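You operate a simulated robot arm through the tools that you are given. There is no shell and no other tool. Be economical: measure what you need, move in short steps, check, and stop when the job is done.

You are at the controls of a simulated two-armed robot. One attempt, no reset.

Task
Put the red-handled jug in the sink basin. Then put the steel spring from the top of the mixing bench on top of the teal pump. Then press the rubber bulb three times. Keep to this order. Set down upright: red-handled jug, steel spring.
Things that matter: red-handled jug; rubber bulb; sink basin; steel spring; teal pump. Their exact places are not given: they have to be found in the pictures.

The check looks at the end state, three seconds after you hand in, the way a careful person would. Anything else that was tipped, shoved, dropped, spilled or broken makes it a failure.

Robot
Two 6-joint arms with two-finger grippers on one trunk, on a base that drives. Base frame: it is fixed to the floor where the robot stands at the start and does not move with it; the origin is under the middle of the robot, x ahead of it, y to its left, z up. Units: m, rad, N and s.
The left shoulder is at the start at [0.06, 0.143, 0.875], the right one opposite. With the tool pointing down near the work surface each hand reaches from about 0.26 to 0.7 m from the robot's upright axis, wherever it stands, measured 20 degrees to its own side. Places, roughly: rubber bulb [-1.2, -4.6, 0.9]; sink basin [0.6, -1.2, 0.8]. Payload 2.45 kg a hand.
The TCP of each hand is the grasp point between the finger pads, 0.026 m short of the fingertips. In the tool frame z runs along the fingers and y along their closing line. The gripper opens to 0.096 m. The gripper's body begins 0.069 m behind the TCP.
Orientation is that of the tool frame in the base frame, as a unit quaternion [w, x, y, z]. With the fingers straight down and closing along the base's y, the tool's x points along the base's -x, its y along +y and its z along -z.

Tools
- The arms move only by the tool servo_tool. It takes "left_plan", "right_plan" or both (then of equal length, played together; a hand with none holds still); each is a list of rows, each a list of 3 entries, a list of its own where there are three numbers: the turn, a rotation vector about the tool's x, y, z in rad, then the shift along the tool's x, y, z in m, then the closure in counts, from 0 (fully open) to 255 (shut). In form: [[[ax, ay, az], [dx, dy, dz], gripper], ...]. A call has 1 to 10 rows; each row is the pose to reach, as a shift and turn from the pose commanded when the call began, along the tool's axes at that moment. Rows are played at 5 a second. More than 0.05 m and 0.15 rad between two rows, or a gripper value outside its range, and nothing of the call is played. A pose out of reach is approached as far as the arm can. The call stops where the force on the tool passes 40 N (or 10 N more than at its start, if that is more) or the arm is blocked; 0.2 s more then pass. The fingers move at their own pace and stop on an object; they squeeze with about 27 N. The grip force told is the motor's: it shows also when the fingers shut on nothing. Time passes only in rows, and 0.2 s behind the last, so rows that repeat a pose let the fingers close. It gives the time, the measured TCP pose, the force on the tool (base axes), the opening and the grip force at its end, in the units of the frame above (readings bear some noise), with the torque about the TCP (base axes, N m) and any sound that the robot's microphone picked up, and new pictures: "pictures" is both (left out), scene, wrist or none (wrist: the cameras of the hands that moved).
- Cameras (640 x 400 px; columns grow to the right, rows downward): "scene" is now at [0.1331, -0.0219, 1.4767]; the picture's right is [-0.27, -0.96, 0.00], its down [-0.76, 0.21, -0.61] and it looks along [0.59, -0.16, -0.79] (base axes); focal length 284 px, centre (320, 200). "left" rides on the left gripper at [0.082, -0.003, -0.098] in its tool frame; the picture's right is [0.04, 1.00, 0.00], its down [-0.73, 0.03, -0.68] and it looks along [-0.68, 0.03, 0.73] (tool axes); focal length 256 px, centre (320, 200). "right" rides on the right gripper at [0.082, 0.003, -0.098] in its tool frame; the picture's right is [-0.04, 1.00, 0.00], its down [-0.73, -0.03, -0.68] and it looks along [-0.68, -0.03, 0.73] (tool axes); focal length 256 px, centre (320, 200).
- lift_body(by): slides the trunk up (or, below 0, down) by that many m; the arms and the scene camera ride with it, the base frame stays. It gives what a move gives, with no picture.
- steer(legs): drives the robot by 1 to 6 legs, each [ahead, turn to the left] in m and rad, along the robot's own axes; the way and the turn of a leg run together, so that a leg with both is an arc; at most 1.5 m and 3.142 rad a leg. The arms and the cameras ride along, it lands a little off, and it stops where it bumps. It gives what a move gives, and a new picture of the scene camera.
- head_to(pan, tilt): turns the head with the scene camera to pan (to the left, within 1.501 rad either way) and tilt (down, from -0.506 to 1.204), counted from straight ahead of the robot. It gives what a move gives, and a new picture of the scene camera.
- measure_at(camera, pixels): for up to 12 pixels [column, row] of the newest picture of that camera ("zoom" is the newest enlarged one), the place [x, y, z] in the base frame of the surface seen there, good to about 0.003 m. No time passes.
- inspect(camera, box): a new picture of the part [left, top, right, bottom] of that camera's present view, enlarged. No time passes.
- hand_in(): hands the job in; it is judged then, once.

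Work in short steps. Measure before you move; look again where a grasp or a placing could have gone wrong, and mend it. You have 110 turns and 260 pictures in all, those below and enlarged ones among them. Open the grippers and draw the arms clear of the work before you hand the job in, unless the task says otherwise; then end with one line.

The tools are called after "Request:" by a JSON object that holds its "op" and its "data". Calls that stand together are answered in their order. servo_tool: Moves the arms, as the interface text tells. Its arguments: {"type":"object","properties":{"left_plan":{"type":"array","items":{"type":"array"}},"right_plan":{"type":"array","items":{"type":"array"}},"pictures":{"type":"string","enum":["both","scene","wrist","none"]}},"required":[]} The other tools are called the same way: lift_body (by) slides the trunk up or down; steer (legs) drives the base; head_to (pan, tilt) turns the head that bears the scene camera; measure_at (camera, pixels) gives the place of the surface under pixels of a picture; inspect (camera, box) takes an enlarged picture of a part of a camera's view; hand_in () hands the job in.

At the start:

```text
time_s: 0.0
left_tcp_pos: [0.4343, 0.0472, 1.1491]
left_orientation: [0.0, -0.002, 1.0, 0.0]
left_contact_force: [0.1, -0.2, 0.8]
left_ft_torque: [0.0, -0.03, 0.01]
left_opening: 0.0959
left_grasp_force: 0.1
right_tcp_pos: [0.3395, -0.2873, 1.1662]
right_orientation: [-0.001, -0.003, 1.0, 0.001]
right_contact_force: [0.6, 0.9, -0.2]
right_ft_torque: [0.0, 0.0, 0.01]
right_opening: 0.0963
right_grasp_force: 0.1
trunk travel left (down, up): [-0.5, 0.09]
robot x, y, heading: [0.0018, 0.0057, 0.001]
head pan, tilt: [-0.271, 0.908]
```

scene: 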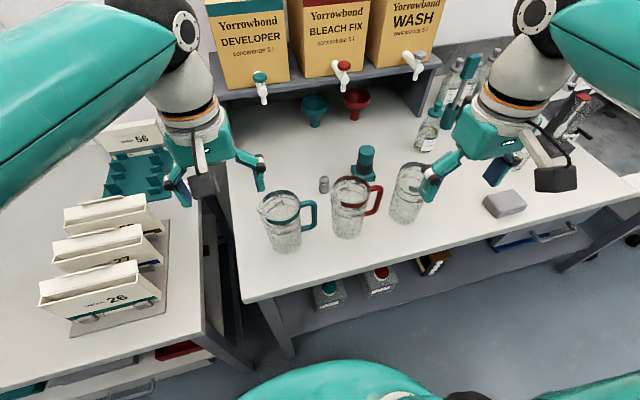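
right: 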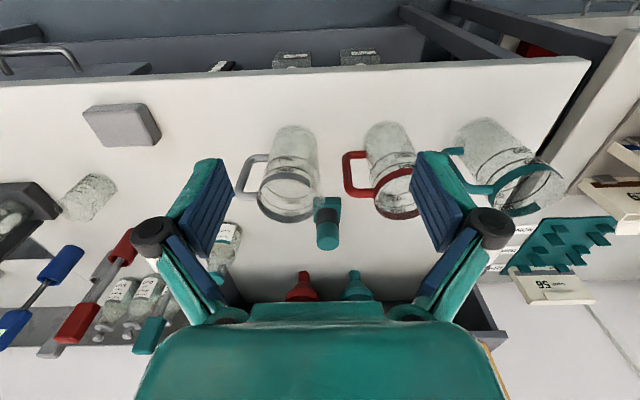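
left: 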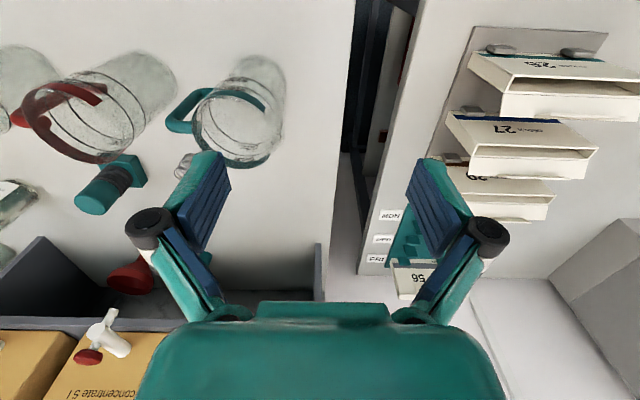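

The scene shows the red-handled jug near (350,208), a teal pump near (365,160), and a small grey thing (maybe the spring) at (323,184). I enlarge and measure.

Request:
{"op": "inspect", "data": {"camera": "scene", "box": [240, 130, 440, 255]}}

Request:
{"op": "measure_at", "data": {"camera": "scene", "pixels": [[350, 185], [333, 190], [372, 200], [380, 195], [348, 236], [365, 152], [361, 172], [323, 184], [323, 191], [300, 250], [500, 200], [376, 188]]}}

```text
3.20 times, centred on (340, 192) of scene
```

zoom: 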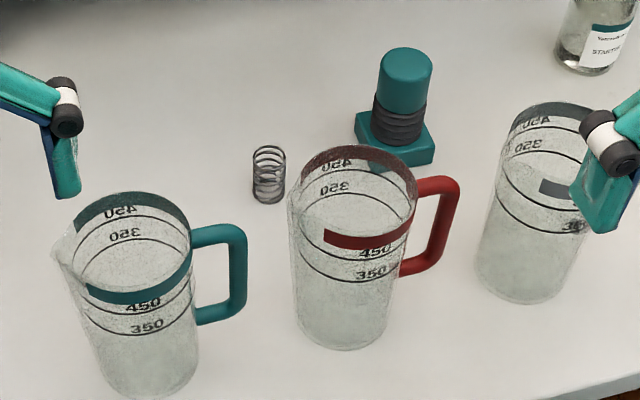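

```text
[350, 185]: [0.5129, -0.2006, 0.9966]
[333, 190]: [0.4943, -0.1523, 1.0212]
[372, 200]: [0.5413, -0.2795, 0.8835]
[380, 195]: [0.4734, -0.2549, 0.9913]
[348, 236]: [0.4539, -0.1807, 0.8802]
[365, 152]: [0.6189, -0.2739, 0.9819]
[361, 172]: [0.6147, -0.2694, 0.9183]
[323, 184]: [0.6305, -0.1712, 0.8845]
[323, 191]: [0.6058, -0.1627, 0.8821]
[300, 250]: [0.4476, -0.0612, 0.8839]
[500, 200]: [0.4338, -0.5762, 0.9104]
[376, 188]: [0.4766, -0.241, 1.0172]
```

The spring (323,187) stands at about [0.61,-0.165], the pump at [0.62,-0.27], and the jug at about [0.49,-0.19]. Next I look toward the sink.

Request:
{"op": "head_to", "data": {"pan": -1.0, "tilt": 0.7}}

```text
time_s: 1.1
left_tcp_pos: [0.4357, 0.0457, 1.1514]
left_orientation: [0.001, -0.003, 1.0, -0.001]
left_contact_force: [0.3, 0.8, 0.1]
left_ft_torque: [-0.01, 0.02, 0.01]
left_opening: 0.096
left_grasp_force: 0.1
right_tcp_pos: [0.339, -0.2873, 1.1652]
right_orientation: [0.0, -0.004, 1.0, 0.0]
right_contact_force: [0.8, -0.4, 0.0]
right_ft_torque: [0.03, -0.01, 0.04]
right_opening: 0.0962
right_grasp_force: 0.0
trunk travel left (down, up): [-0.5, 0.09]
robot x, y, heading: [-0.0008, -0.0007, 0.003]
head pan, tilt: [-1.0, 0.7]
```

scene: 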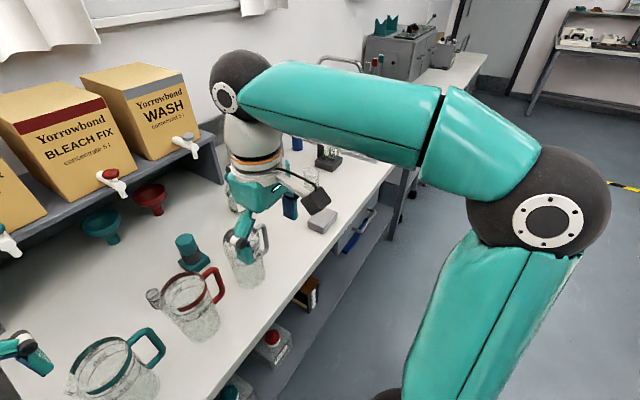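

The sink is hidden behind the arm. I bring the head back to the bench and measure the jug's rim in the right wrist picture.

Request:
{"op": "inspect", "data": {"camera": "right", "box": [320, 100, 480, 240]}}

Request:
{"op": "head_to", "data": {"pan": -0.35, "tilt": 1.1}}

```text
2.86 times, centred on (400, 170) of right
```

zoom: 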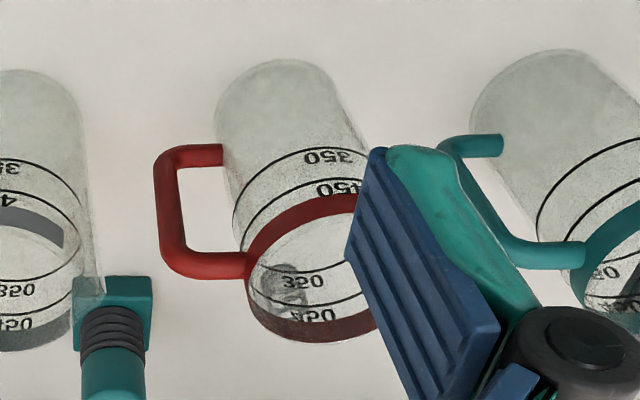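

```text
time_s: 2.1
left_tcp_pos: [0.4359, 0.0478, 1.1505]
left_orientation: [0.0, -0.002, 1.0, -0.001]
left_contact_force: [-0.7, -0.1, -0.2]
left_ft_torque: [0.0, -0.01, 0.01]
left_opening: 0.0961
left_grasp_force: 0.0
right_tcp_pos: [0.3395, -0.2876, 1.1656]
right_orientation: [-0.001, -0.002, 1.0, 0.0]
right_contact_force: [0.5, -0.4, -0.4]
right_ft_torque: [0.02, 0.01, -0.03]
right_opening: 0.0961
right_grasp_force: 0.1
trunk travel left (down, up): [-0.5, 0.09]
robot x, y, heading: [-0.0022, -0.0045, -0.005]
head pan, tilt: [-0.351, 1.1]
```

scene: 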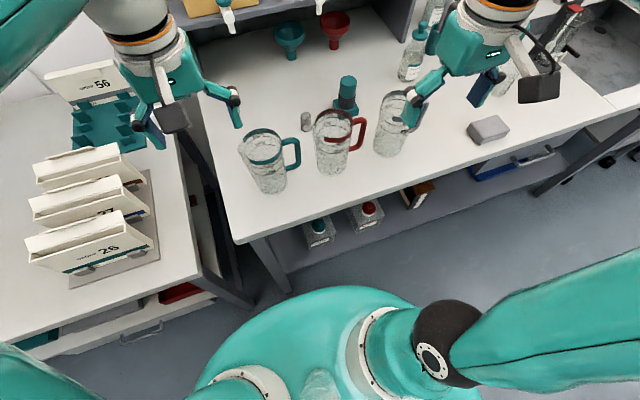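

The jug sits at (333,140) now. I enlarge it and measure the rim and handle.

Request:
{"op": "inspect", "data": {"camera": "scene", "box": [290, 90, 390, 190]}}

Request:
{"op": "inspect", "data": {"camera": "scene", "box": [480, 0, 640, 120]}}

```text
4.00 times, centred on (340, 140) of scene
```

zoom: 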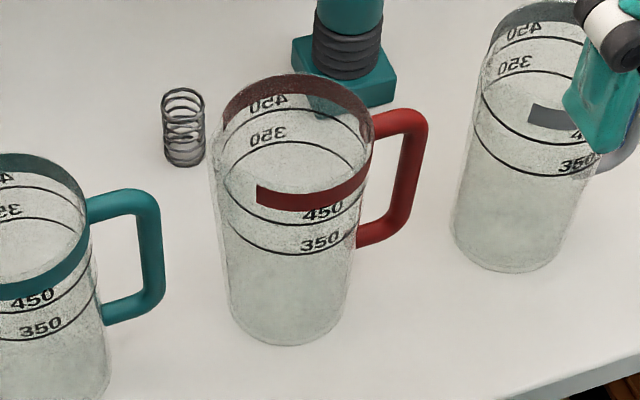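

```text
3.33 times, centred on (560, 60) of scene
```

zoom: 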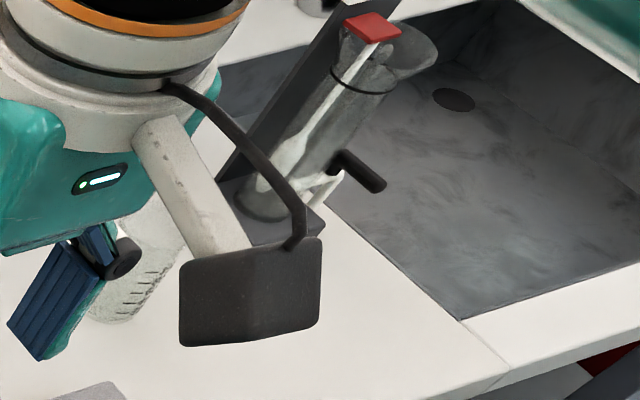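

I measure the sink and the jug rim, handle and spring in this scene picture.

Request:
{"op": "measure_at", "data": {"camera": "scene", "pixels": [[618, 97], [616, 30], [605, 70], [560, 53], [319, 117], [324, 137.5], [348, 136], [337, 111], [352, 120], [360, 119], [364, 124], [361, 136]]}}

Request:
{"op": "measure_at", "data": {"camera": "scene", "pixels": [[306, 116], [305, 129], [347, 82], [343, 112], [350, 85], [355, 113], [331, 175], [345, 132], [359, 148], [352, 145], [635, 65], [630, 10]]}}

```text
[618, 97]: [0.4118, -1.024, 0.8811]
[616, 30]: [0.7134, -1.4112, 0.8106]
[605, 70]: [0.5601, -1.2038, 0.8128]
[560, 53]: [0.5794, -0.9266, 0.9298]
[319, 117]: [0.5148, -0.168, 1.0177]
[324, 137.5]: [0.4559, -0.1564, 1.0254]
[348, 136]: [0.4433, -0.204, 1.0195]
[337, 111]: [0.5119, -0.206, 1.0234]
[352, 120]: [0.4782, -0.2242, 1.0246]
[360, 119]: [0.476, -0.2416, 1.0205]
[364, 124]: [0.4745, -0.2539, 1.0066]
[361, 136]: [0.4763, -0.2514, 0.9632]
```

```text
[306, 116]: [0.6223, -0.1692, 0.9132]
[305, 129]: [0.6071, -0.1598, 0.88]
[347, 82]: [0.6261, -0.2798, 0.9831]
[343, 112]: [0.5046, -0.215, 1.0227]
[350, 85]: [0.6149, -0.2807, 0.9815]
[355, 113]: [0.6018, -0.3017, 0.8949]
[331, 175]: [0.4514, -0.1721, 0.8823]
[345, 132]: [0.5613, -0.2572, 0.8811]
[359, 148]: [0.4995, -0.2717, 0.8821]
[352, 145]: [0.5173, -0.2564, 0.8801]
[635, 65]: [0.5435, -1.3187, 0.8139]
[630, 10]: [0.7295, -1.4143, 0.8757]
```

The rim is a circle about [0.481,-0.184], radius about 0.04, top 1.027, with the handle toward -y. I will grip the body across x, so I turn the right hand about its z and move it above the jug.

Request:
{"op": "servo_tool", "data": {"right_plan": [[[0, 0, -0.149], [-0.014, 0.01, 0], 0], [[0, 0, -0.298], [-0.028, 0.02, 0], 0], [[0, 0, -0.447], [-0.042, 0.031, 0], 0], [[0, 0, -0.596], [-0.056, 0.041, 0], 0], [[0, 0, -0.745], [-0.07, 0.052, 0], 0], [[0, 0, -0.894], [-0.085, 0.062, 0], 0], [[0, 0, -1.043], [-0.099, 0.073, 0], 0], [[0, 0, -1.192], [-0.113, 0.083, 0], 0], [[0, 0, -1.341], [-0.127, 0.093, 0], 0], [[0, 0, -1.49], [-0.1415, 0.1036, 0], 0]], "pictures": "both"}}

```text
time_s: 4.3
left_tcp_pos: [0.4362, 0.0479, 1.1493]
left_orientation: [0.0, -0.002, 1.0, -0.001]
left_contact_force: [-0.2, 0.0, 0.6]
left_ft_torque: [-0.02, 0.02, -0.02]
left_opening: 0.0964
left_grasp_force: 0.0
right_tcp_pos: [0.4827, -0.1829, 1.1662]
right_orientation: [-0.001, -0.682, 0.732, 0.0]
right_contact_force: [-0.5, -0.9, -0.6]
right_ft_torque: [-0.03, 0.02, 0.01]
right_opening: 0.096
right_grasp_force: 0.1
trunk travel left (down, up): [-0.5, 0.09]
robot x, y, heading: [-0.0004, -0.0, -0.003]
head pan, tilt: [-0.351, 1.1]
```

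scene: 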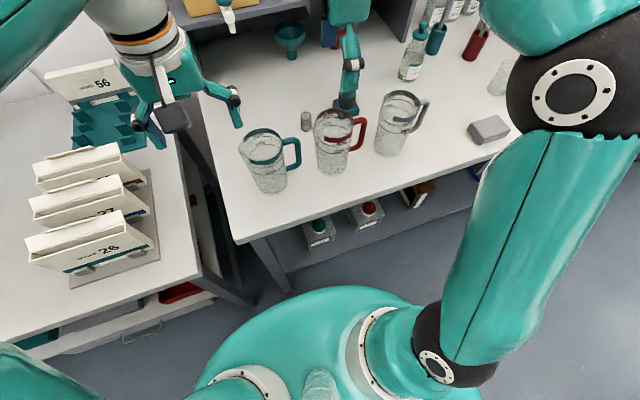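
right: 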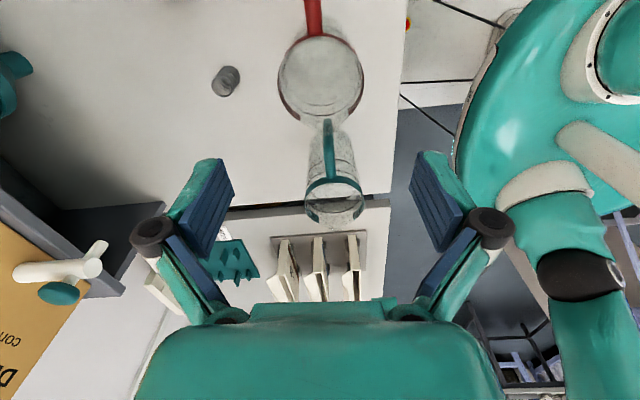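

The wrist view shows the jug rim from column 278 to 363, well centred. I measure it to fix the centre.

Request:
{"op": "measure_at", "data": {"camera": "right", "pixels": [[280, 75], [362, 75], [320, 36], [318, 118], [290, 50], [350, 47], [313, 15], [292, 104], [350, 104]]}}

Request:
{"op": "inspect", "data": {"camera": "right", "box": [200, 0, 400, 125]}}

```text
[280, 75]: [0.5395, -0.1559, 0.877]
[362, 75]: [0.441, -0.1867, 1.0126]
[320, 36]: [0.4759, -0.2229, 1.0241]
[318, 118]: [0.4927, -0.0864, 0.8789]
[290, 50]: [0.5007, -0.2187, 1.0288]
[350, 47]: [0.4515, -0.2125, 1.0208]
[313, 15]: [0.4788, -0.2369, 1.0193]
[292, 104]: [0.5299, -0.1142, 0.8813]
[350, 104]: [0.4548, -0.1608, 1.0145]
```

```text
3.20 times, centred on (300, 62) of right
```

zoom: 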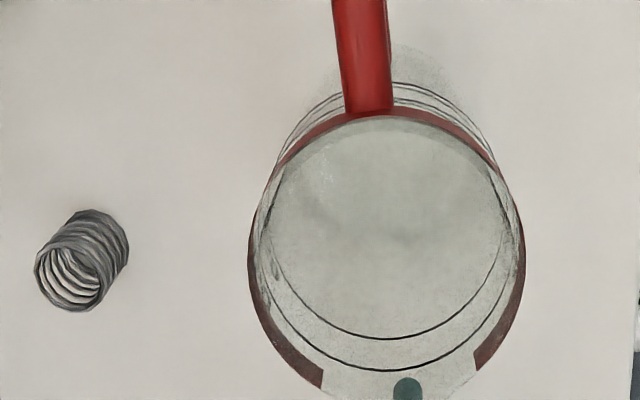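

Rim centre is about [0.482,-0.184], diameter about 0.078, so it fits. I finish the turn, descend to z about 1.0 and close.

Request:
{"op": "servo_tool", "data": {"right_plan": [[[0, 0, -0.08], [0, 0.001, 0.04], 0], [[0, 0, -0.08], [0, 0.001, 0.08], 0], [[0, 0, -0.08], [0, 0.001, 0.12], 0], [[0, 0, -0.08], [0, 0.001, 0.145], 0], [[0, 0, -0.08], [0, 0.001, 0.168], 0], [[0, 0, -0.08], [0, 0.001, 0.168], 0], [[0, 0, -0.08], [0, 0.001, 0.168], 255], [[0, 0, -0.08], [0, 0.001, 0.168], 255], [[0, 0, -0.08], [0, 0.001, 0.168], 255]]}}

```text
time_s: 6.3
left_tcp_pos: [0.4355, 0.0462, 1.1498]
left_orientation: [0.0, -0.003, 1.0, 0.001]
left_contact_force: [0.0, 0.3, 0.6]
left_ft_torque: [0.02, -0.01, 0.0]
left_opening: 0.0962
left_grasp_force: 0.2
right_tcp_pos: [0.4798, -0.1853, 1.0011]
right_orientation: [0.0, 0.708, -0.706, 0.0]
right_contact_force: [0.3, -0.5, 1.2]
right_ft_torque: [-0.04, -0.04, -0.03]
right_opening: 0.0755
right_grasp_force: 27.0
trunk travel left (down, up): [-0.5, 0.09]
robot x, y, heading: [-0.0006, 0.0029, 0.0]
head pan, tilt: [-0.351, 1.1]
```

scene: 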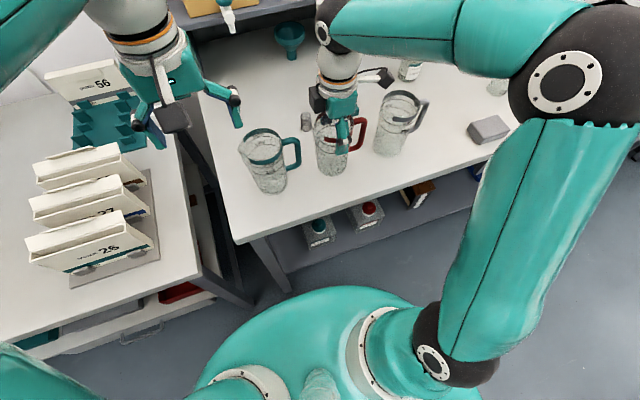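
right: 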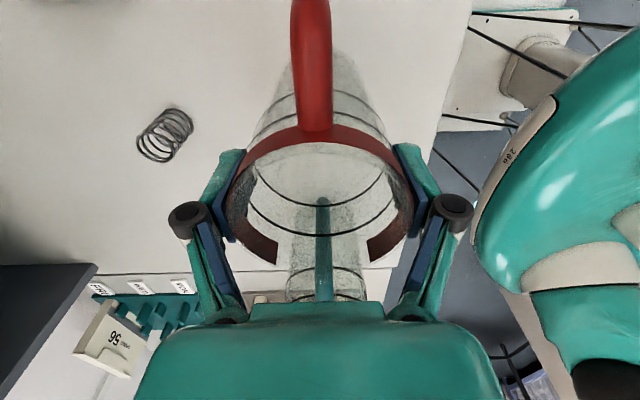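

The jug is gripped (opening 0.0755, 27 N). I lift it 0.15 m and check.

Request:
{"op": "servo_tool", "data": {"right_plan": [[[0, 0, 0], [0, 0, -0.03], 255], [[0, 0, 0], [0, 0, -0.06], 255], [[0, 0, 0], [0, 0, -0.09], 255], [[0, 0, 0], [0, 0, -0.12], 255], [[0, 0, 0], [0, 0, -0.15], 255], [[0, 0, 0], [0, 0, -0.15], 255]]}}

Request:
{"op": "head_to", "data": {"pan": -1.5, "tilt": 0.6}}

Request:
{"op": "head_to", "data": {"pan": 1.5, "tilt": 0.6}}

```text
time_s: 7.7
left_tcp_pos: [0.4363, 0.0457, 1.1495]
left_orientation: [0.0, -0.003, 1.0, 0.0]
left_contact_force: [0.1, 0.3, 0.5]
left_ft_torque: [-0.01, -0.02, 0.02]
left_opening: 0.0961
left_grasp_force: 0.0
right_tcp_pos: [0.4783, -0.1823, 1.15]
right_orientation: [0.0, 0.709, -0.705, -0.001]
right_contact_force: [0.5, 0.4, -0.5]
right_ft_torque: [0.02, -0.02, -0.02]
right_opening: 0.0753
right_grasp_force: 27.2
trunk travel left (down, up): [-0.5, 0.09]
robot x, y, heading: [-0.002, 0.0022, -0.002]
head pan, tilt: [-0.351, 1.1]
```

scene: 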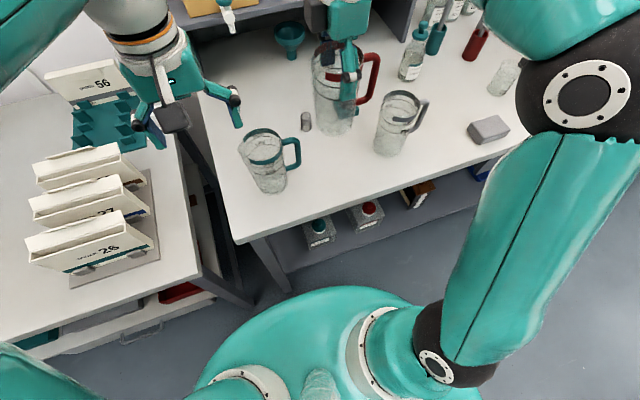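
right: 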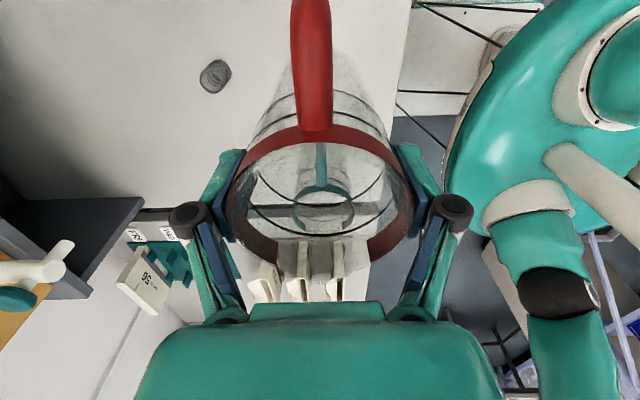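

```text
time_s: 9.1
left_tcp_pos: [0.436, 0.0464, 1.1498]
left_orientation: [0.0, -0.003, 1.0, -0.001]
left_contact_force: [-0.5, -0.2, 0.4]
left_ft_torque: [-0.03, 0.01, 0.02]
left_opening: 0.0959
left_grasp_force: 0.0
right_tcp_pos: [0.4781, -0.1828, 1.1476]
right_orientation: [0.0, 0.708, -0.706, -0.001]
right_contact_force: [-0.2, 0.3, -1.2]
right_ft_torque: [-0.01, 0.03, 0.02]
right_opening: 0.0756
right_grasp_force: 27.1
trunk travel left (down, up): [-0.5, 0.09]
robot x, y, heading: [0.0016, 0.0043, 0.002]
head pan, tilt: [-1.499, 0.6]
```

scene: 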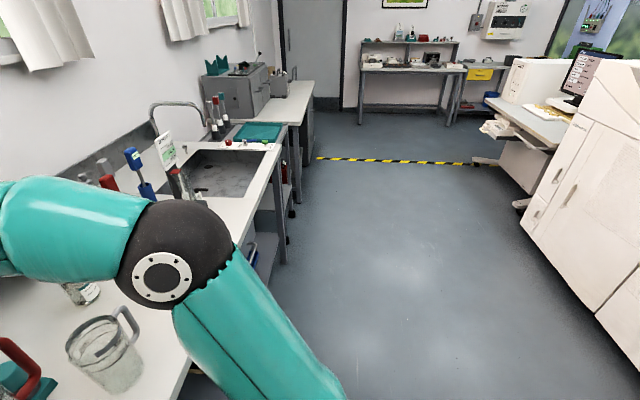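

```text
time_s: 11.7
left_tcp_pos: [0.4358, 0.0469, 1.1509]
left_orientation: [0.0, -0.002, 1.0, 0.001]
left_contact_force: [0.5, -0.1, -0.3]
left_ft_torque: [-0.04, 0.03, -0.01]
left_opening: 0.096
left_grasp_force: 0.0
right_tcp_pos: [0.4779, -0.1814, 1.1485]
right_orientation: [0.001, 0.708, -0.706, 0.0]
right_contact_force: [0.4, -0.2, -0.6]
right_ft_torque: [-0.03, -0.01, 0.0]
right_opening: 0.0754
right_grasp_force: 26.8
trunk travel left (down, up): [-0.5, 0.09]
robot x, y, heading: [-0.0013, 0.0038, -0.003]
head pan, tilt: [1.499, 0.6]
```

scene: 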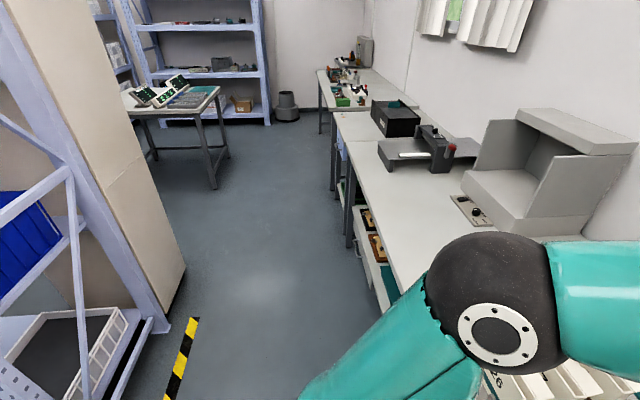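

Aisle toward -y is clear. I check the room behind by measuring the rack feet at (160,325) and stripe (180,370).

Request:
{"op": "measure_at", "data": {"camera": "scene", "pixels": [[160, 330], [120, 385], [180, 270], [180, 370], [405, 300]]}}

Request:
{"op": "head_to", "data": {"pan": -1.5, "tilt": 0.9}}

```text
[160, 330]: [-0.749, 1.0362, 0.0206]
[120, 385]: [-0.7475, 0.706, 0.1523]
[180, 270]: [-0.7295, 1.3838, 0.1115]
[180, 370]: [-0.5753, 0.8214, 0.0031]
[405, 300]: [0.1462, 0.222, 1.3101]
```

```text
time_s: 14.3
left_tcp_pos: [0.437, 0.0462, 1.1502]
left_orientation: [-0.001, -0.003, 1.0, 0.0]
left_contact_force: [0.0, 1.1, 0.2]
left_ft_torque: [-0.01, 0.01, 0.01]
left_opening: 0.0958
left_grasp_force: 0.1
right_tcp_pos: [0.4777, -0.1825, 1.1489]
right_orientation: [0.0, 0.709, -0.706, -0.001]
right_contact_force: [-0.5, -0.3, -0.9]
right_ft_torque: [0.0, -0.02, -0.02]
right_opening: 0.0757
right_grasp_force: 26.9
trunk travel left (down, up): [-0.5, 0.09]
robot x, y, heading: [0.0062, 0.0012, 0.006]
head pan, tilt: [-1.499, 0.901]
```

scene: 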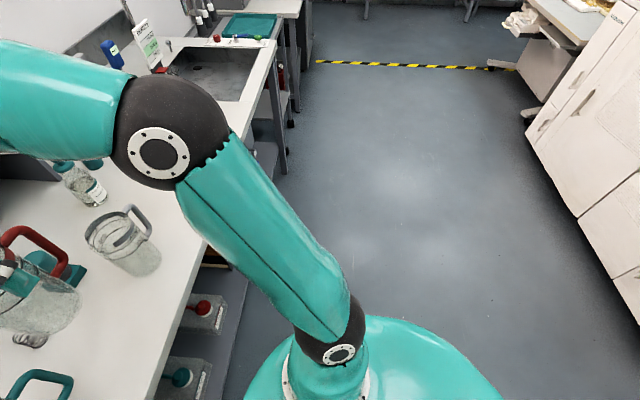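

I measure the cabinet to know the aisle width.

Request:
{"op": "measure_at", "data": {"camera": "scene", "pixels": [[578, 215], [530, 140], [635, 315], [520, 112], [350, 300], [205, 245], [590, 170], [493, 65]]}}

```text
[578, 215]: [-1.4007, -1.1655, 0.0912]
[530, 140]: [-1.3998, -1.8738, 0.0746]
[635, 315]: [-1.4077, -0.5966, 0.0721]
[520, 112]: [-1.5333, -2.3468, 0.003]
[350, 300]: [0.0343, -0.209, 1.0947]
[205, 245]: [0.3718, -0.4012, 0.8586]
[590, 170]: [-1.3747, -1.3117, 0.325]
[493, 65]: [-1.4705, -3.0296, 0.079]
```

The aisle is wide enough (cabinet at x -1.4, bench edge at 0.37). I back off 0.3, turn right, drive 1.0, and turn back left.

Request:
{"op": "steer", "data": {"legs": [[-0.3, 0], [0, -1.571], [1.0, 0], [0, 1.571]]}}

Request:
{"op": "head_to", "data": {"pan": -0.3, "tilt": 0.85}}

```text
time_s: 19.9
left_tcp_pos: [-0.1818, -0.4262, 1.1508]
left_orientation: [0.0, 0.643, 0.766, 0.001]
left_contact_force: [-0.8, -0.6, -0.2]
left_ft_torque: [0.03, -0.13, 0.0]
left_opening: 0.0959
left_grasp_force: 0.0
right_tcp_pos: [-0.4009, -0.5069, 1.1471]
right_orientation: [0.002, -0.085, 0.996, 0.002]
right_contact_force: [-1.1, 0.2, -1.5]
right_ft_torque: [0.07, -0.1, -0.01]
right_opening: 0.0751
right_grasp_force: 26.7
trunk travel left (down, up): [-0.5, 0.09]
robot x, y, heading: [-0.2396, 0.0091, -1.438]
head pan, tilt: [-1.499, 0.901]
stopped in leg 2: the robot was blocked; the commanded pose is now the measured one
```

scene: 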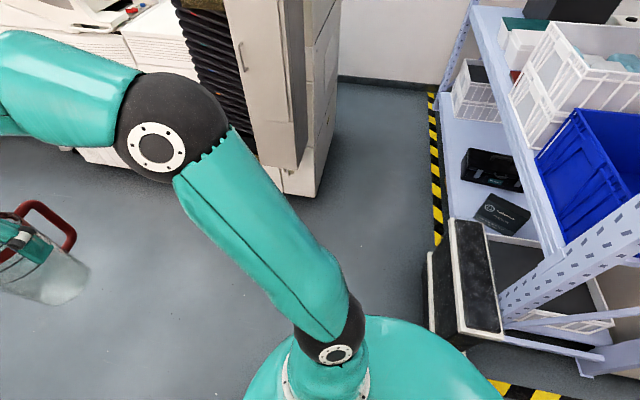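

```text
time_s: 21.4
left_tcp_pos: [-0.1781, -0.4253, 1.1512]
left_orientation: [-0.001, 0.643, 0.766, -0.001]
left_contact_force: [1.2, -0.3, 0.3]
left_ft_torque: [-0.04, 0.01, 0.02]
left_opening: 0.096
left_grasp_force: 0.2
right_tcp_pos: [-0.3968, -0.5058, 1.149]
right_orientation: [0.0, -0.085, 0.996, 0.001]
right_contact_force: [-0.2, -0.5, 0.0]
right_ft_torque: [0.01, 0.0, 0.04]
right_opening: 0.0754
right_grasp_force: 27.0
trunk travel left (down, up): [-0.5, 0.09]
robot x, y, heading: [-0.2376, 0.0136, -1.438]
head pan, tilt: [-0.3, 0.85]
```

scene: 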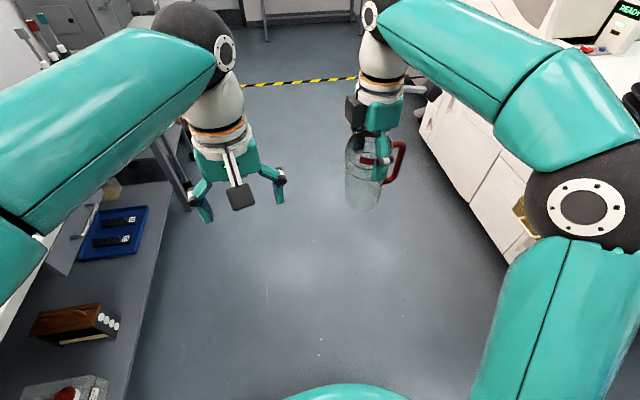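

The turn stopped 0.13 rad short; something touches. I look to both sides.

Request:
{"op": "head_to", "data": {"pan": 1.5, "tilt": 0.9}}

Request:
{"op": "head_to", "data": {"pan": -1.5, "tilt": 1.15}}

```text
time_s: 23.1
left_tcp_pos: [-0.1777, -0.4247, 1.1523]
left_orientation: [0.0, 0.643, 0.766, -0.001]
left_contact_force: [-0.6, 0.2, 0.0]
left_ft_torque: [-0.01, 0.0, 0.0]
left_opening: 0.0958
left_grasp_force: 0.0
right_tcp_pos: [-0.3975, -0.5044, 1.1495]
right_orientation: [0.0, -0.085, 0.996, 0.0]
right_contact_force: [-0.4, 0.6, -0.9]
right_ft_torque: [-0.04, 0.01, 0.01]
right_opening: 0.0755
right_grasp_force: 26.7
trunk travel left (down, up): [-0.5, 0.09]
robot x, y, heading: [-0.2406, 0.0136, -1.441]
head pan, tilt: [1.499, 0.901]
```

scene: 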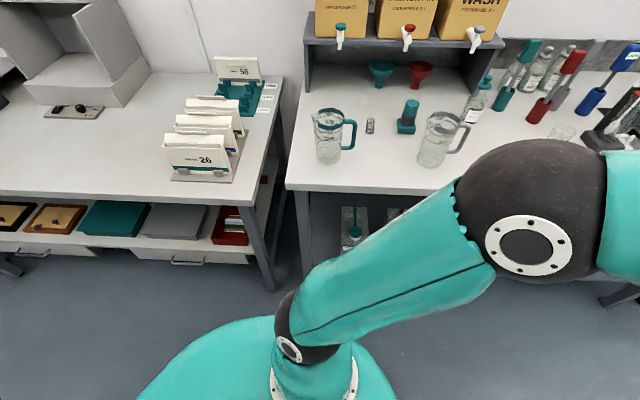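

```text
time_s: 25.8
left_tcp_pos: [-0.179, -0.4248, 1.151]
left_orientation: [-0.001, 0.643, 0.766, -0.001]
left_contact_force: [-0.5, 0.1, -0.1]
left_ft_torque: [0.02, 0.0, -0.02]
left_opening: 0.0962
left_grasp_force: 0.1
right_tcp_pos: [-0.3975, -0.5051, 1.1487]
right_orientation: [0.0, -0.085, 0.996, 0.001]
right_contact_force: [-0.6, 0.1, -0.6]
right_ft_torque: [0.02, 0.02, 0.03]
right_opening: 0.0753
right_grasp_force: 27.3
trunk travel left (down, up): [-0.5, 0.09]
robot x, y, heading: [-0.2442, 0.0053, -1.438]
head pan, tilt: [-1.499, 1.15]
```

scene: 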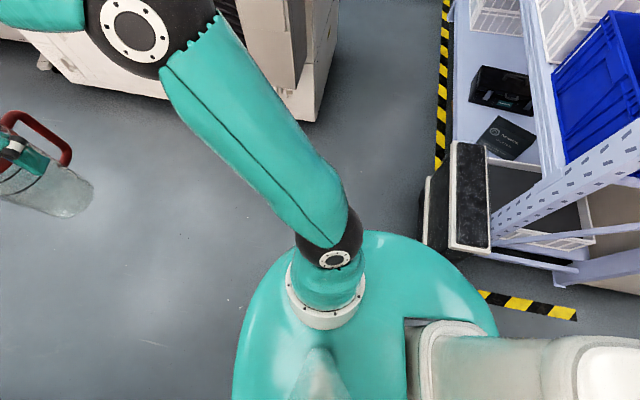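

The base's right-rear is close to a black/white thing at (465,200). I measure it and enlarge.

Request:
{"op": "measure_at", "data": {"camera": "scene", "pixels": [[468, 180], [470, 245], [428, 210], [455, 145], [400, 250], [490, 320], [520, 200], [440, 235], [540, 310]]}}

Request:
{"op": "inspect", "data": {"camera": "scene", "box": [380, 80, 640, 340]}}

```text
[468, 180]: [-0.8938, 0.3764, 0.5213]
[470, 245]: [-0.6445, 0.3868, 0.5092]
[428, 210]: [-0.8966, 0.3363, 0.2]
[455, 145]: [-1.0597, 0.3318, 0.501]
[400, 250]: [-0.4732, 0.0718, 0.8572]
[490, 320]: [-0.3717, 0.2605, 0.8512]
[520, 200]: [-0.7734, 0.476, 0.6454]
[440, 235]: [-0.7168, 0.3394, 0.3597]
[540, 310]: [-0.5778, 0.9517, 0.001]
```

```text
1.54 times, centred on (510, 210) of scene
```

zoom: 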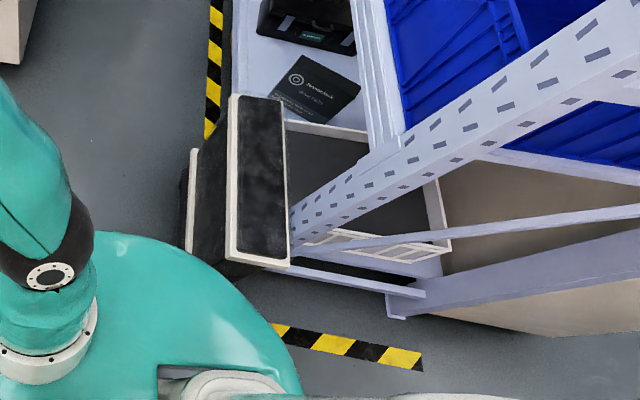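

The block was the base's rear corner against a stool-like unit at (-0.64,0.34). I go ahead to get clear, angle slightly out, and then turn to face the sink.

Request:
{"op": "steer", "data": {"legs": [[0.3, 0], [0, -0.4], [0.75, 0], [0, 1.838]]}}

Request:
{"op": "head_to", "data": {"pan": -0.2, "tilt": 0.75}}

```text
time_s: 36.7
left_tcp_pos: [0.0232, -1.1481, 1.1519]
left_orientation: [0.0, 0.14, 0.99, -0.003]
left_contact_force: [1.4, 0.3, -0.7]
left_ft_torque: [-0.09, 0.04, 0.01]
left_opening: 0.0959
left_grasp_force: 0.0
right_tcp_pos: [-0.0019, -1.3812, 1.1501]
right_orientation: [-0.002, -0.6, 0.8, -0.001]
right_contact_force: [0.2, 0.0, -0.6]
right_ft_torque: [-0.04, 0.05, 0.0]
right_opening: 0.0755
right_grasp_force: 27.2
trunk travel left (down, up): [-0.5, 0.09]
robot x, y, heading: [-0.4173, -1.0733, -0.285]
head pan, tilt: [-1.499, 1.15]
stopped in leg 4: the robot was blocked; the commanded pose is now the measured one
```

scene: 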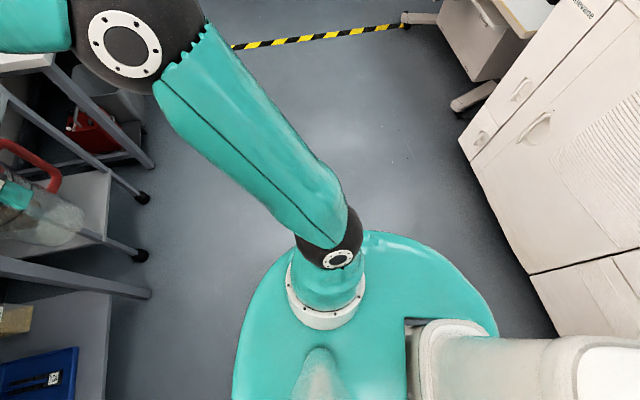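

```text
time_s: 38.1
left_tcp_pos: [0.0215, -1.1511, 1.1518]
left_orientation: [0.001, 0.141, 0.99, -0.001]
left_contact_force: [-0.4, 0.7, -0.1]
left_ft_torque: [0.0, -0.04, -0.03]
left_opening: 0.0962
left_grasp_force: 0.0
right_tcp_pos: [-0.0043, -1.3854, 1.1504]
right_orientation: [0.0, -0.599, 0.801, 0.0]
right_contact_force: [0.7, -0.4, -1.1]
right_ft_torque: [-0.04, 0.0, 0.01]
right_opening: 0.0754
right_grasp_force: 27.0
trunk travel left (down, up): [-0.5, 0.09]
robot x, y, heading: [-0.4189, -1.0742, -0.291]
head pan, tilt: [-0.201, 0.75]
```

scene: 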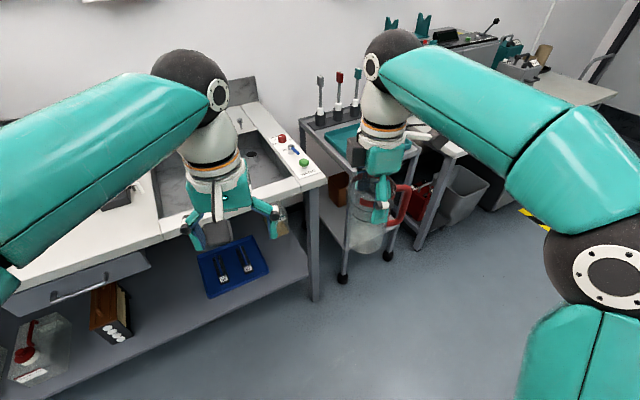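

The turn stopped again 0.29 rad short. I look left to find what blocks it.

Request:
{"op": "head_to", "data": {"pan": 1.5, "tilt": 1.0}}

Request:
{"op": "head_to", "data": {"pan": 0.5, "tilt": 1.2}}

```text
time_s: 39.9
left_tcp_pos: [0.02, -1.1513, 1.1524]
left_orientation: [0.0, 0.141, 0.99, 0.0]
left_contact_force: [0.4, 0.2, -0.7]
left_ft_torque: [-0.01, 0.03, -0.03]
left_opening: 0.0957
left_grasp_force: 0.0
right_tcp_pos: [-0.0047, -1.3848, 1.1517]
right_orientation: [0.0, -0.599, 0.801, -0.001]
right_contact_force: [-0.4, 0.3, -0.7]
right_ft_torque: [0.01, 0.01, 0.02]
right_opening: 0.0754
right_grasp_force: 27.3
trunk travel left (down, up): [-0.5, 0.09]
robot x, y, heading: [-0.416, -1.0727, -0.29]
head pan, tilt: [1.499, 1.0]
```

scene: 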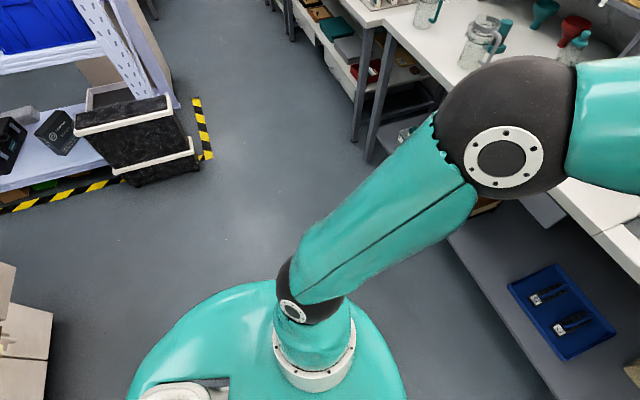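

```text
time_s: 41.1
left_tcp_pos: [0.0198, -1.1526, 1.1523]
left_orientation: [0.0, 0.141, 0.99, -0.001]
left_contact_force: [-0.2, -0.6, -0.8]
left_ft_torque: [-0.01, 0.01, 0.0]
left_opening: 0.096
left_grasp_force: 0.0
right_tcp_pos: [-0.0048, -1.3845, 1.151]
right_orientation: [0.0, -0.599, 0.801, 0.0]
right_contact_force: [0.1, 0.0, -0.8]
right_ft_torque: [0.02, -0.01, 0.02]
right_opening: 0.0753
right_grasp_force: 27.0
trunk travel left (down, up): [-0.5, 0.09]
robot x, y, heading: [-0.4186, -1.0754, -0.292]
head pan, tilt: [0.499, 1.201]
```

scene: 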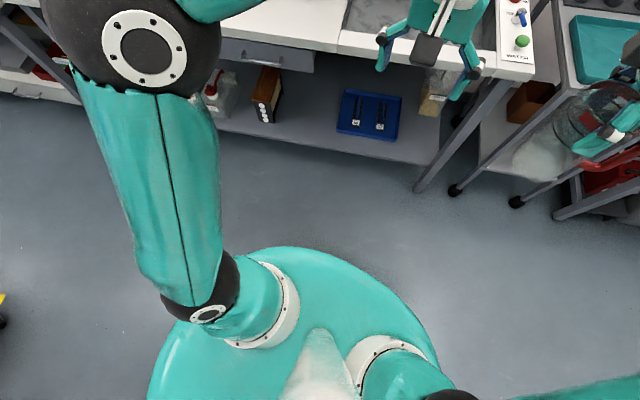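

Nothing touches on the left; I check the pan 0.5 view distances and then the right-rear side again.

Request:
{"op": "head_to", "data": {"pan": -1.5, "tilt": 1.2}}

Request:
{"op": "measure_at", "data": {"camera": "scene", "pixels": [[555, 335], [530, 265], [470, 165], [620, 300], [110, 200], [140, 250], [150, 200], [60, 200], [380, 340], [400, 260]]}}

```text
time_s: 43.1
left_tcp_pos: [0.0207, -1.1524, 1.1517]
left_orientation: [0.0, 0.141, 0.99, -0.001]
left_contact_force: [0.2, -0.1, 0.2]
left_ft_torque: [-0.01, 0.01, 0.01]
left_opening: 0.0956
left_grasp_force: 0.0
right_tcp_pos: [-0.0047, -1.3846, 1.151]
right_orientation: [-0.001, -0.599, 0.801, 0.001]
right_contact_force: [-0.5, -0.1, -0.7]
right_ft_torque: [0.02, 0.0, 0.0]
right_opening: 0.0755
right_grasp_force: 26.7
trunk travel left (down, up): [-0.5, 0.09]
robot x, y, heading: [-0.4159, -1.0745, -0.287]
head pan, tilt: [-1.499, 1.201]
```

scene: 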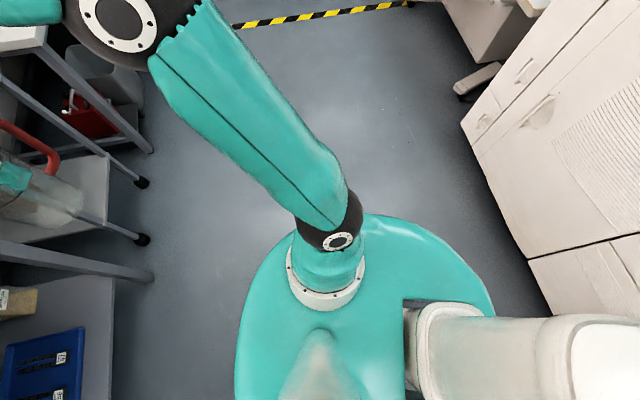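

```text
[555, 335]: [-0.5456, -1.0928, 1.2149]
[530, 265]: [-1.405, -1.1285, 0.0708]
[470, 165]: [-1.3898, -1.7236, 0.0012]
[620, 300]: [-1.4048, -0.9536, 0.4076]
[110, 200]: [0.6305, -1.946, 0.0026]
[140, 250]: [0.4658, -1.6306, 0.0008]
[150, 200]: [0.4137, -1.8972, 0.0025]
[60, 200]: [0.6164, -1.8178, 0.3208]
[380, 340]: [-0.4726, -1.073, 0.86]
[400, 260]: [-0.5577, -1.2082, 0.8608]
```

No obstacle is near the base in the pictures. I try the remaining left turn in a small step.

Request:
{"op": "steer", "data": {"legs": [[0, 0.1]]}}

```text
time_s: 44.0
left_tcp_pos: [0.0254, -1.1056, 1.1519]
left_orientation: [0.001, 0.089, 0.996, -0.001]
left_contact_force: [0.0, -0.6, 0.2]
left_ft_torque: [-0.01, 0.04, 0.01]
left_opening: 0.0961
left_grasp_force: 0.0
right_tcp_pos: [0.0252, -1.339, 1.1508]
right_orientation: [0.0, -0.641, 0.768, -0.001]
right_contact_force: [-0.1, 0.0, -1.2]
right_ft_torque: [0.01, 0.02, 0.03]
right_opening: 0.0755
right_grasp_force: 26.6
trunk travel left (down, up): [-0.5, 0.09]
robot x, y, heading: [-0.4188, -1.0789, -0.187]
head pan, tilt: [-1.499, 1.201]
```

scene: 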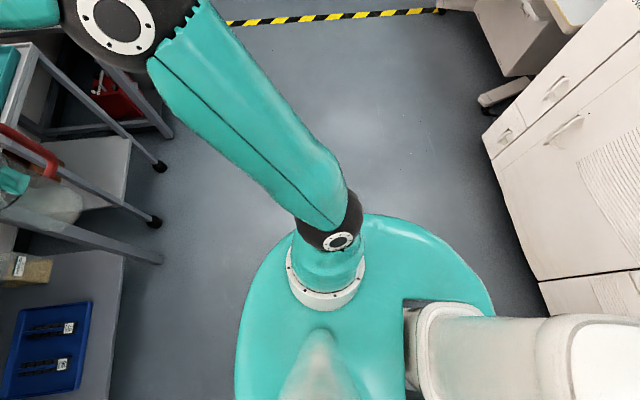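

It turned freely, so the block was spurious. I finish the turn and look at the sink.

Request:
{"op": "steer", "data": {"legs": [[0, 0.187]]}}

Request:
{"op": "head_to", "data": {"pan": -0.1, "tilt": 0.6}}

```text
time_s: 45.2
left_tcp_pos: [0.0243, -1.0238, 1.1523]
left_orientation: [0.0, -0.002, 1.0, 0.0]
left_contact_force: [-0.9, -0.1, 0.0]
left_ft_torque: [-0.01, 0.01, -0.03]
left_opening: 0.0961
left_grasp_force: 0.0
right_tcp_pos: [0.0651, -1.2544, 1.1506]
right_orientation: [0.0, 0.708, -0.706, 0.0]
right_contact_force: [0.5, 1.0, -1.0]
right_ft_torque: [0.0, 0.02, -0.01]
right_opening: 0.0751
right_grasp_force: 27.1
trunk travel left (down, up): [-0.5, 0.09]
robot x, y, heading: [-0.419, -1.0882, -0.0]
head pan, tilt: [-1.499, 1.201]
```

scene: 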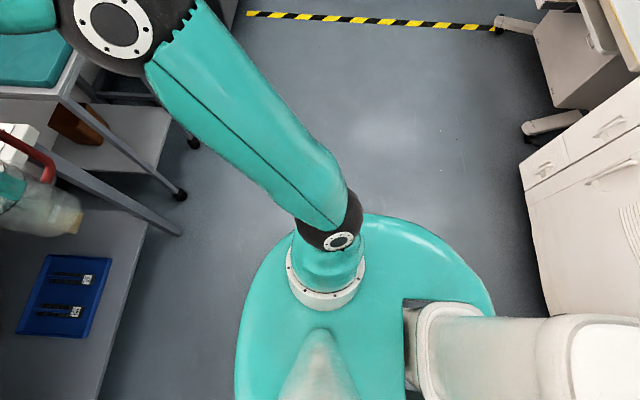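

```text
time_s: 46.7
left_tcp_pos: [0.0233, -1.0226, 1.1528]
left_orientation: [0.0, -0.002, 1.0, -0.001]
left_contact_force: [0.9, 0.3, -0.3]
left_ft_torque: [0.01, 0.0, 0.01]
left_opening: 0.0957
left_grasp_force: 0.0
right_tcp_pos: [0.0658, -1.2545, 1.1519]
right_orientation: [0.0, 0.708, -0.706, 0.0]
right_contact_force: [-0.2, 0.5, -1.5]
right_ft_torque: [0.02, -0.03, 0.01]
right_opening: 0.0752
right_grasp_force: 27.0
trunk travel left (down, up): [-0.5, 0.09]
robot x, y, heading: [-0.4185, -1.0859, -0.001]
head pan, tilt: [-0.099, 0.6]
```

scene: 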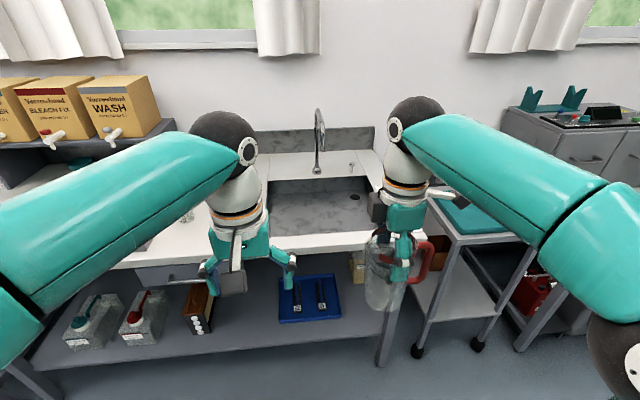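

The sink opening spans about (268..385, 178..232) with the tap at (318,150). I measure its corners.

Request:
{"op": "measure_at", "data": {"camera": "scene", "pixels": [[275, 182], [370, 178], [300, 228], [330, 222], [330, 205], [355, 196], [295, 210], [318, 110], [318, 170], [290, 240], [380, 215], [345, 180]]}}

Request:
{"op": "inspect", "data": {"camera": "scene", "box": [230, 90, 430, 260]}}

```text
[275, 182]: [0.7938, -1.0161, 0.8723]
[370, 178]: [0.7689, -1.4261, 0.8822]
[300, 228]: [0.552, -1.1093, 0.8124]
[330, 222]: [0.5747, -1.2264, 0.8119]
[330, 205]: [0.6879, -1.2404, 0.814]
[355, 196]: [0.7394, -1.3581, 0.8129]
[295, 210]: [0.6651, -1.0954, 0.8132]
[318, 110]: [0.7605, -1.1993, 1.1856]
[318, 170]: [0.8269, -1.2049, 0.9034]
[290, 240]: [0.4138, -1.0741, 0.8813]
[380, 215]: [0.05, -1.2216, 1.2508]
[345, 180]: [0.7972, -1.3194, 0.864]
```

```text
2.35 times, centred on (330, 175) of scene
```

zoom: 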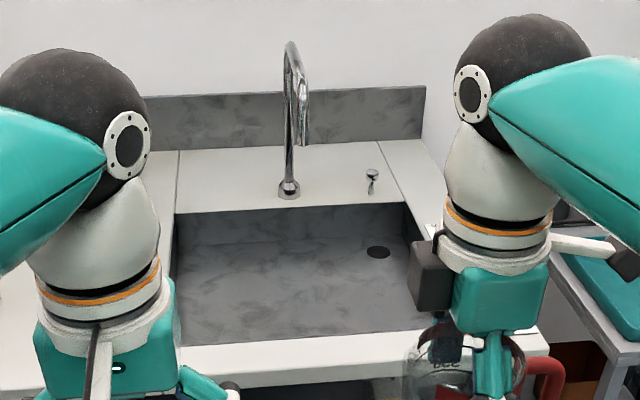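

The basin spans x 0.42–0.79, y -1.02 to -1.43, floor 0.813. I pull the left hand back and up for clearance before driving in.

Request:
{"op": "servo_tool", "data": {"left_plan": [[[0, 0, 0], [0.03, 0, -0.01], 0], [[0, 0, 0], [0.06, 0, -0.025], 0], [[0, 0, 0], [0.09, 0, -0.04], 0], [[0, 0, 0], [0.11, 0, -0.05], 0]], "pictures": "none"}}

Request:
{"op": "steer", "data": {"legs": [[0.39, 0]]}}

Request:
{"op": "head_to", "data": {"pan": -0.25, "tilt": 0.95}}

```text
time_s: 47.7
left_tcp_pos: [-0.0865, -1.0257, 1.2028]
left_orientation: [0.001, -0.002, 1.0, -0.001]
left_contact_force: [-0.4, -1.2, -0.5]
left_ft_torque: [0.0, 0.01, 0.0]
left_opening: 0.0959
left_grasp_force: 0.1
right_tcp_pos: [0.0664, -1.2529, 1.1509]
right_orientation: [0.0, 0.708, -0.706, -0.001]
right_contact_force: [0.1, 0.1, -0.2]
right_ft_torque: [0.01, -0.02, 0.02]
right_opening: 0.0755
right_grasp_force: 26.7
trunk travel left (down, up): [-0.5, 0.09]
robot x, y, heading: [-0.4188, -1.0878, -0.0]
head pan, tilt: [-0.099, 0.6]
```

```text
time_s: 50.2
left_tcp_pos: [0.3095, -1.0261, 1.2018]
left_orientation: [0.001, -0.005, 1.0, -0.001]
left_contact_force: [0.5, 0.8, -0.3]
left_ft_torque: [-0.01, -0.01, -0.01]
left_opening: 0.0959
left_grasp_force: 0.1
right_tcp_pos: [0.4608, -1.2538, 1.1508]
right_orientation: [0.0, 0.709, -0.705, 0.0]
right_contact_force: [0.2, -0.3, -0.5]
right_ft_torque: [0.01, 0.02, 0.01]
right_opening: 0.0755
right_grasp_force: 27.2
trunk travel left (down, up): [-0.5, 0.09]
robot x, y, heading: [-0.0238, -1.0866, 0.001]
head pan, tilt: [-0.099, 0.6]
```

scene: 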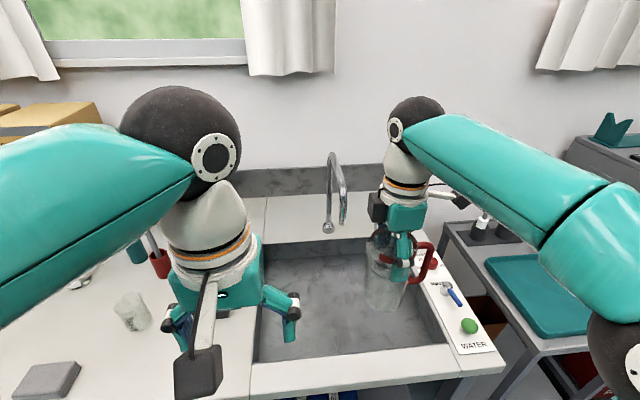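

```text
time_s: 51.1
left_tcp_pos: [0.308, -1.0246, 1.2027]
left_orientation: [0.001, -0.005, 1.0, -0.001]
left_contact_force: [-0.2, 0.1, 0.3]
left_ft_torque: [0.0, 0.01, -0.04]
left_opening: 0.0962
left_grasp_force: 0.0
right_tcp_pos: [0.4595, -1.2523, 1.1525]
right_orientation: [0.0, 0.708, -0.706, 0.0]
right_contact_force: [0.0, -0.3, -0.9]
right_ft_torque: [0.0, 0.0, -0.03]
right_opening: 0.0757
right_grasp_force: 27.3
trunk travel left (down, up): [-0.5, 0.09]
robot x, y, heading: [-0.0221, -1.086, 0.003]
head pan, tilt: [-0.25, 0.949]
```

scene: 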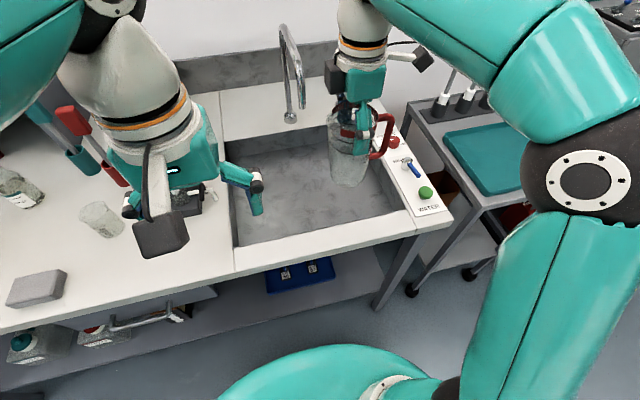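

The jug hangs over the sink's right-front. I measure the spout tip at (290,116) and the basin floor below the planned spot.

Request:
{"op": "measure_at", "data": {"camera": "scene", "pixels": [[290, 116], [299, 100], [310, 205], [330, 210], [295, 225], [405, 205], [350, 120]]}}

```text
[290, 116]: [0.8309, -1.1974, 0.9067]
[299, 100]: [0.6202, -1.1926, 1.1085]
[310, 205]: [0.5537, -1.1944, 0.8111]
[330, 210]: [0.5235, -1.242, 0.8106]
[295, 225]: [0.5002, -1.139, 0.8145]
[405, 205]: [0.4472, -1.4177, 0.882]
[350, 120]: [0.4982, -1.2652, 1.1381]
```

I move to about [0.51,-1.28] and lower to a few millimetres above the floor.

Request:
{"op": "servo_tool", "data": {"right_plan": [[[0, 0, 0], [0.014, -0.025, 0], 255], [[0, 0, 0], [0.028, -0.05, 0], 255], [[0, 0, 0], [0.028, -0.05, 0.04], 255], [[0, 0, 0], [0.028, -0.05, 0.08], 255], [[0, 0, 0], [0.028, -0.05, 0.12], 255], [[0, 0, 0], [0.028, -0.05, 0.16], 255], [[0, 0, 0], [0.028, -0.05, 0.19], 255], [[0, 0, 0], [0.028, -0.05, 0.208], 255], [[0, 0, 0], [0.028, -0.05, 0.208], 255]]}}

```text
time_s: 53.1
left_tcp_pos: [0.3075, -1.0253, 1.2021]
left_orientation: [0.001, -0.004, 1.0, -0.001]
left_contact_force: [0.2, -0.1, 0.4]
left_ft_torque: [-0.02, -0.01, 0.03]
left_opening: 0.0961
left_grasp_force: 0.0
right_tcp_pos: [0.512, -1.2786, 0.9441]
right_orientation: [0.0, 0.709, -0.706, 0.0]
right_contact_force: [-1.0, 0.8, -0.3]
right_ft_torque: [-0.01, 0.0, 0.04]
right_opening: 0.0754
right_grasp_force: 27.2
trunk travel left (down, up): [-0.5, 0.09]
robot x, y, heading: [-0.0195, -1.09, 0.002]
head pan, tilt: [-0.25, 0.949]
```

scene: 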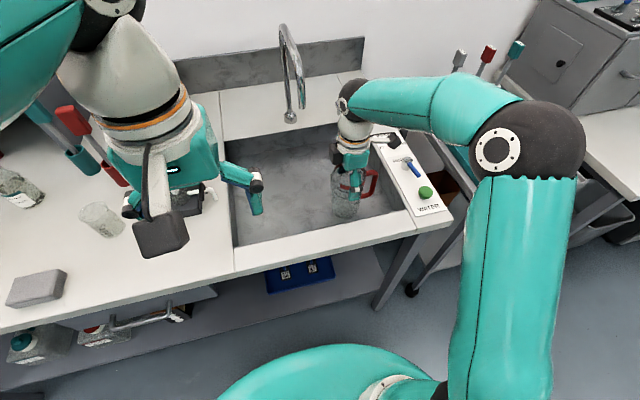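
right: 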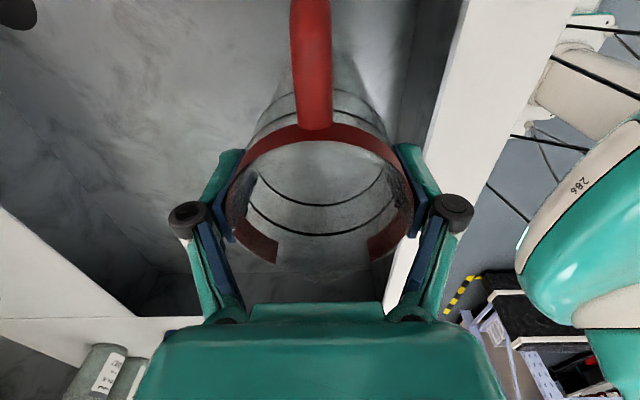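

TCP is at 0.944, so about 0.011 remains. I lower in small steps to contact.

Request:
{"op": "servo_tool", "data": {"right_plan": [[[0, 0, 0], [0, 0, 0.003], 255], [[0, 0, 0], [0, 0, 0.006], 255], [[0, 0, 0], [0, 0, 0.009], 255], [[0, 0, 0], [0, 0, 0.011], 255]], "pictures": "none"}}

```text
time_s: 54.1
left_tcp_pos: [0.3071, -1.0267, 1.2029]
left_orientation: [-0.001, -0.004, 1.0, -0.001]
left_contact_force: [0.4, 0.6, -0.1]
left_ft_torque: [-0.01, 0.01, 0.0]
left_opening: 0.096
left_grasp_force: 0.0
right_tcp_pos: [0.5112, -1.2795, 0.934]
right_orientation: [0.001, 0.709, -0.706, 0.0]
right_contact_force: [0.6, -0.4, -1.2]
right_ft_torque: [0.03, -0.03, 0.0]
right_opening: 0.0752
right_grasp_force: 26.7
trunk travel left (down, up): [-0.5, 0.09]
robot x, y, heading: [-0.0257, -1.0877, 0.001]
head pan, tilt: [-0.25, 0.949]
```

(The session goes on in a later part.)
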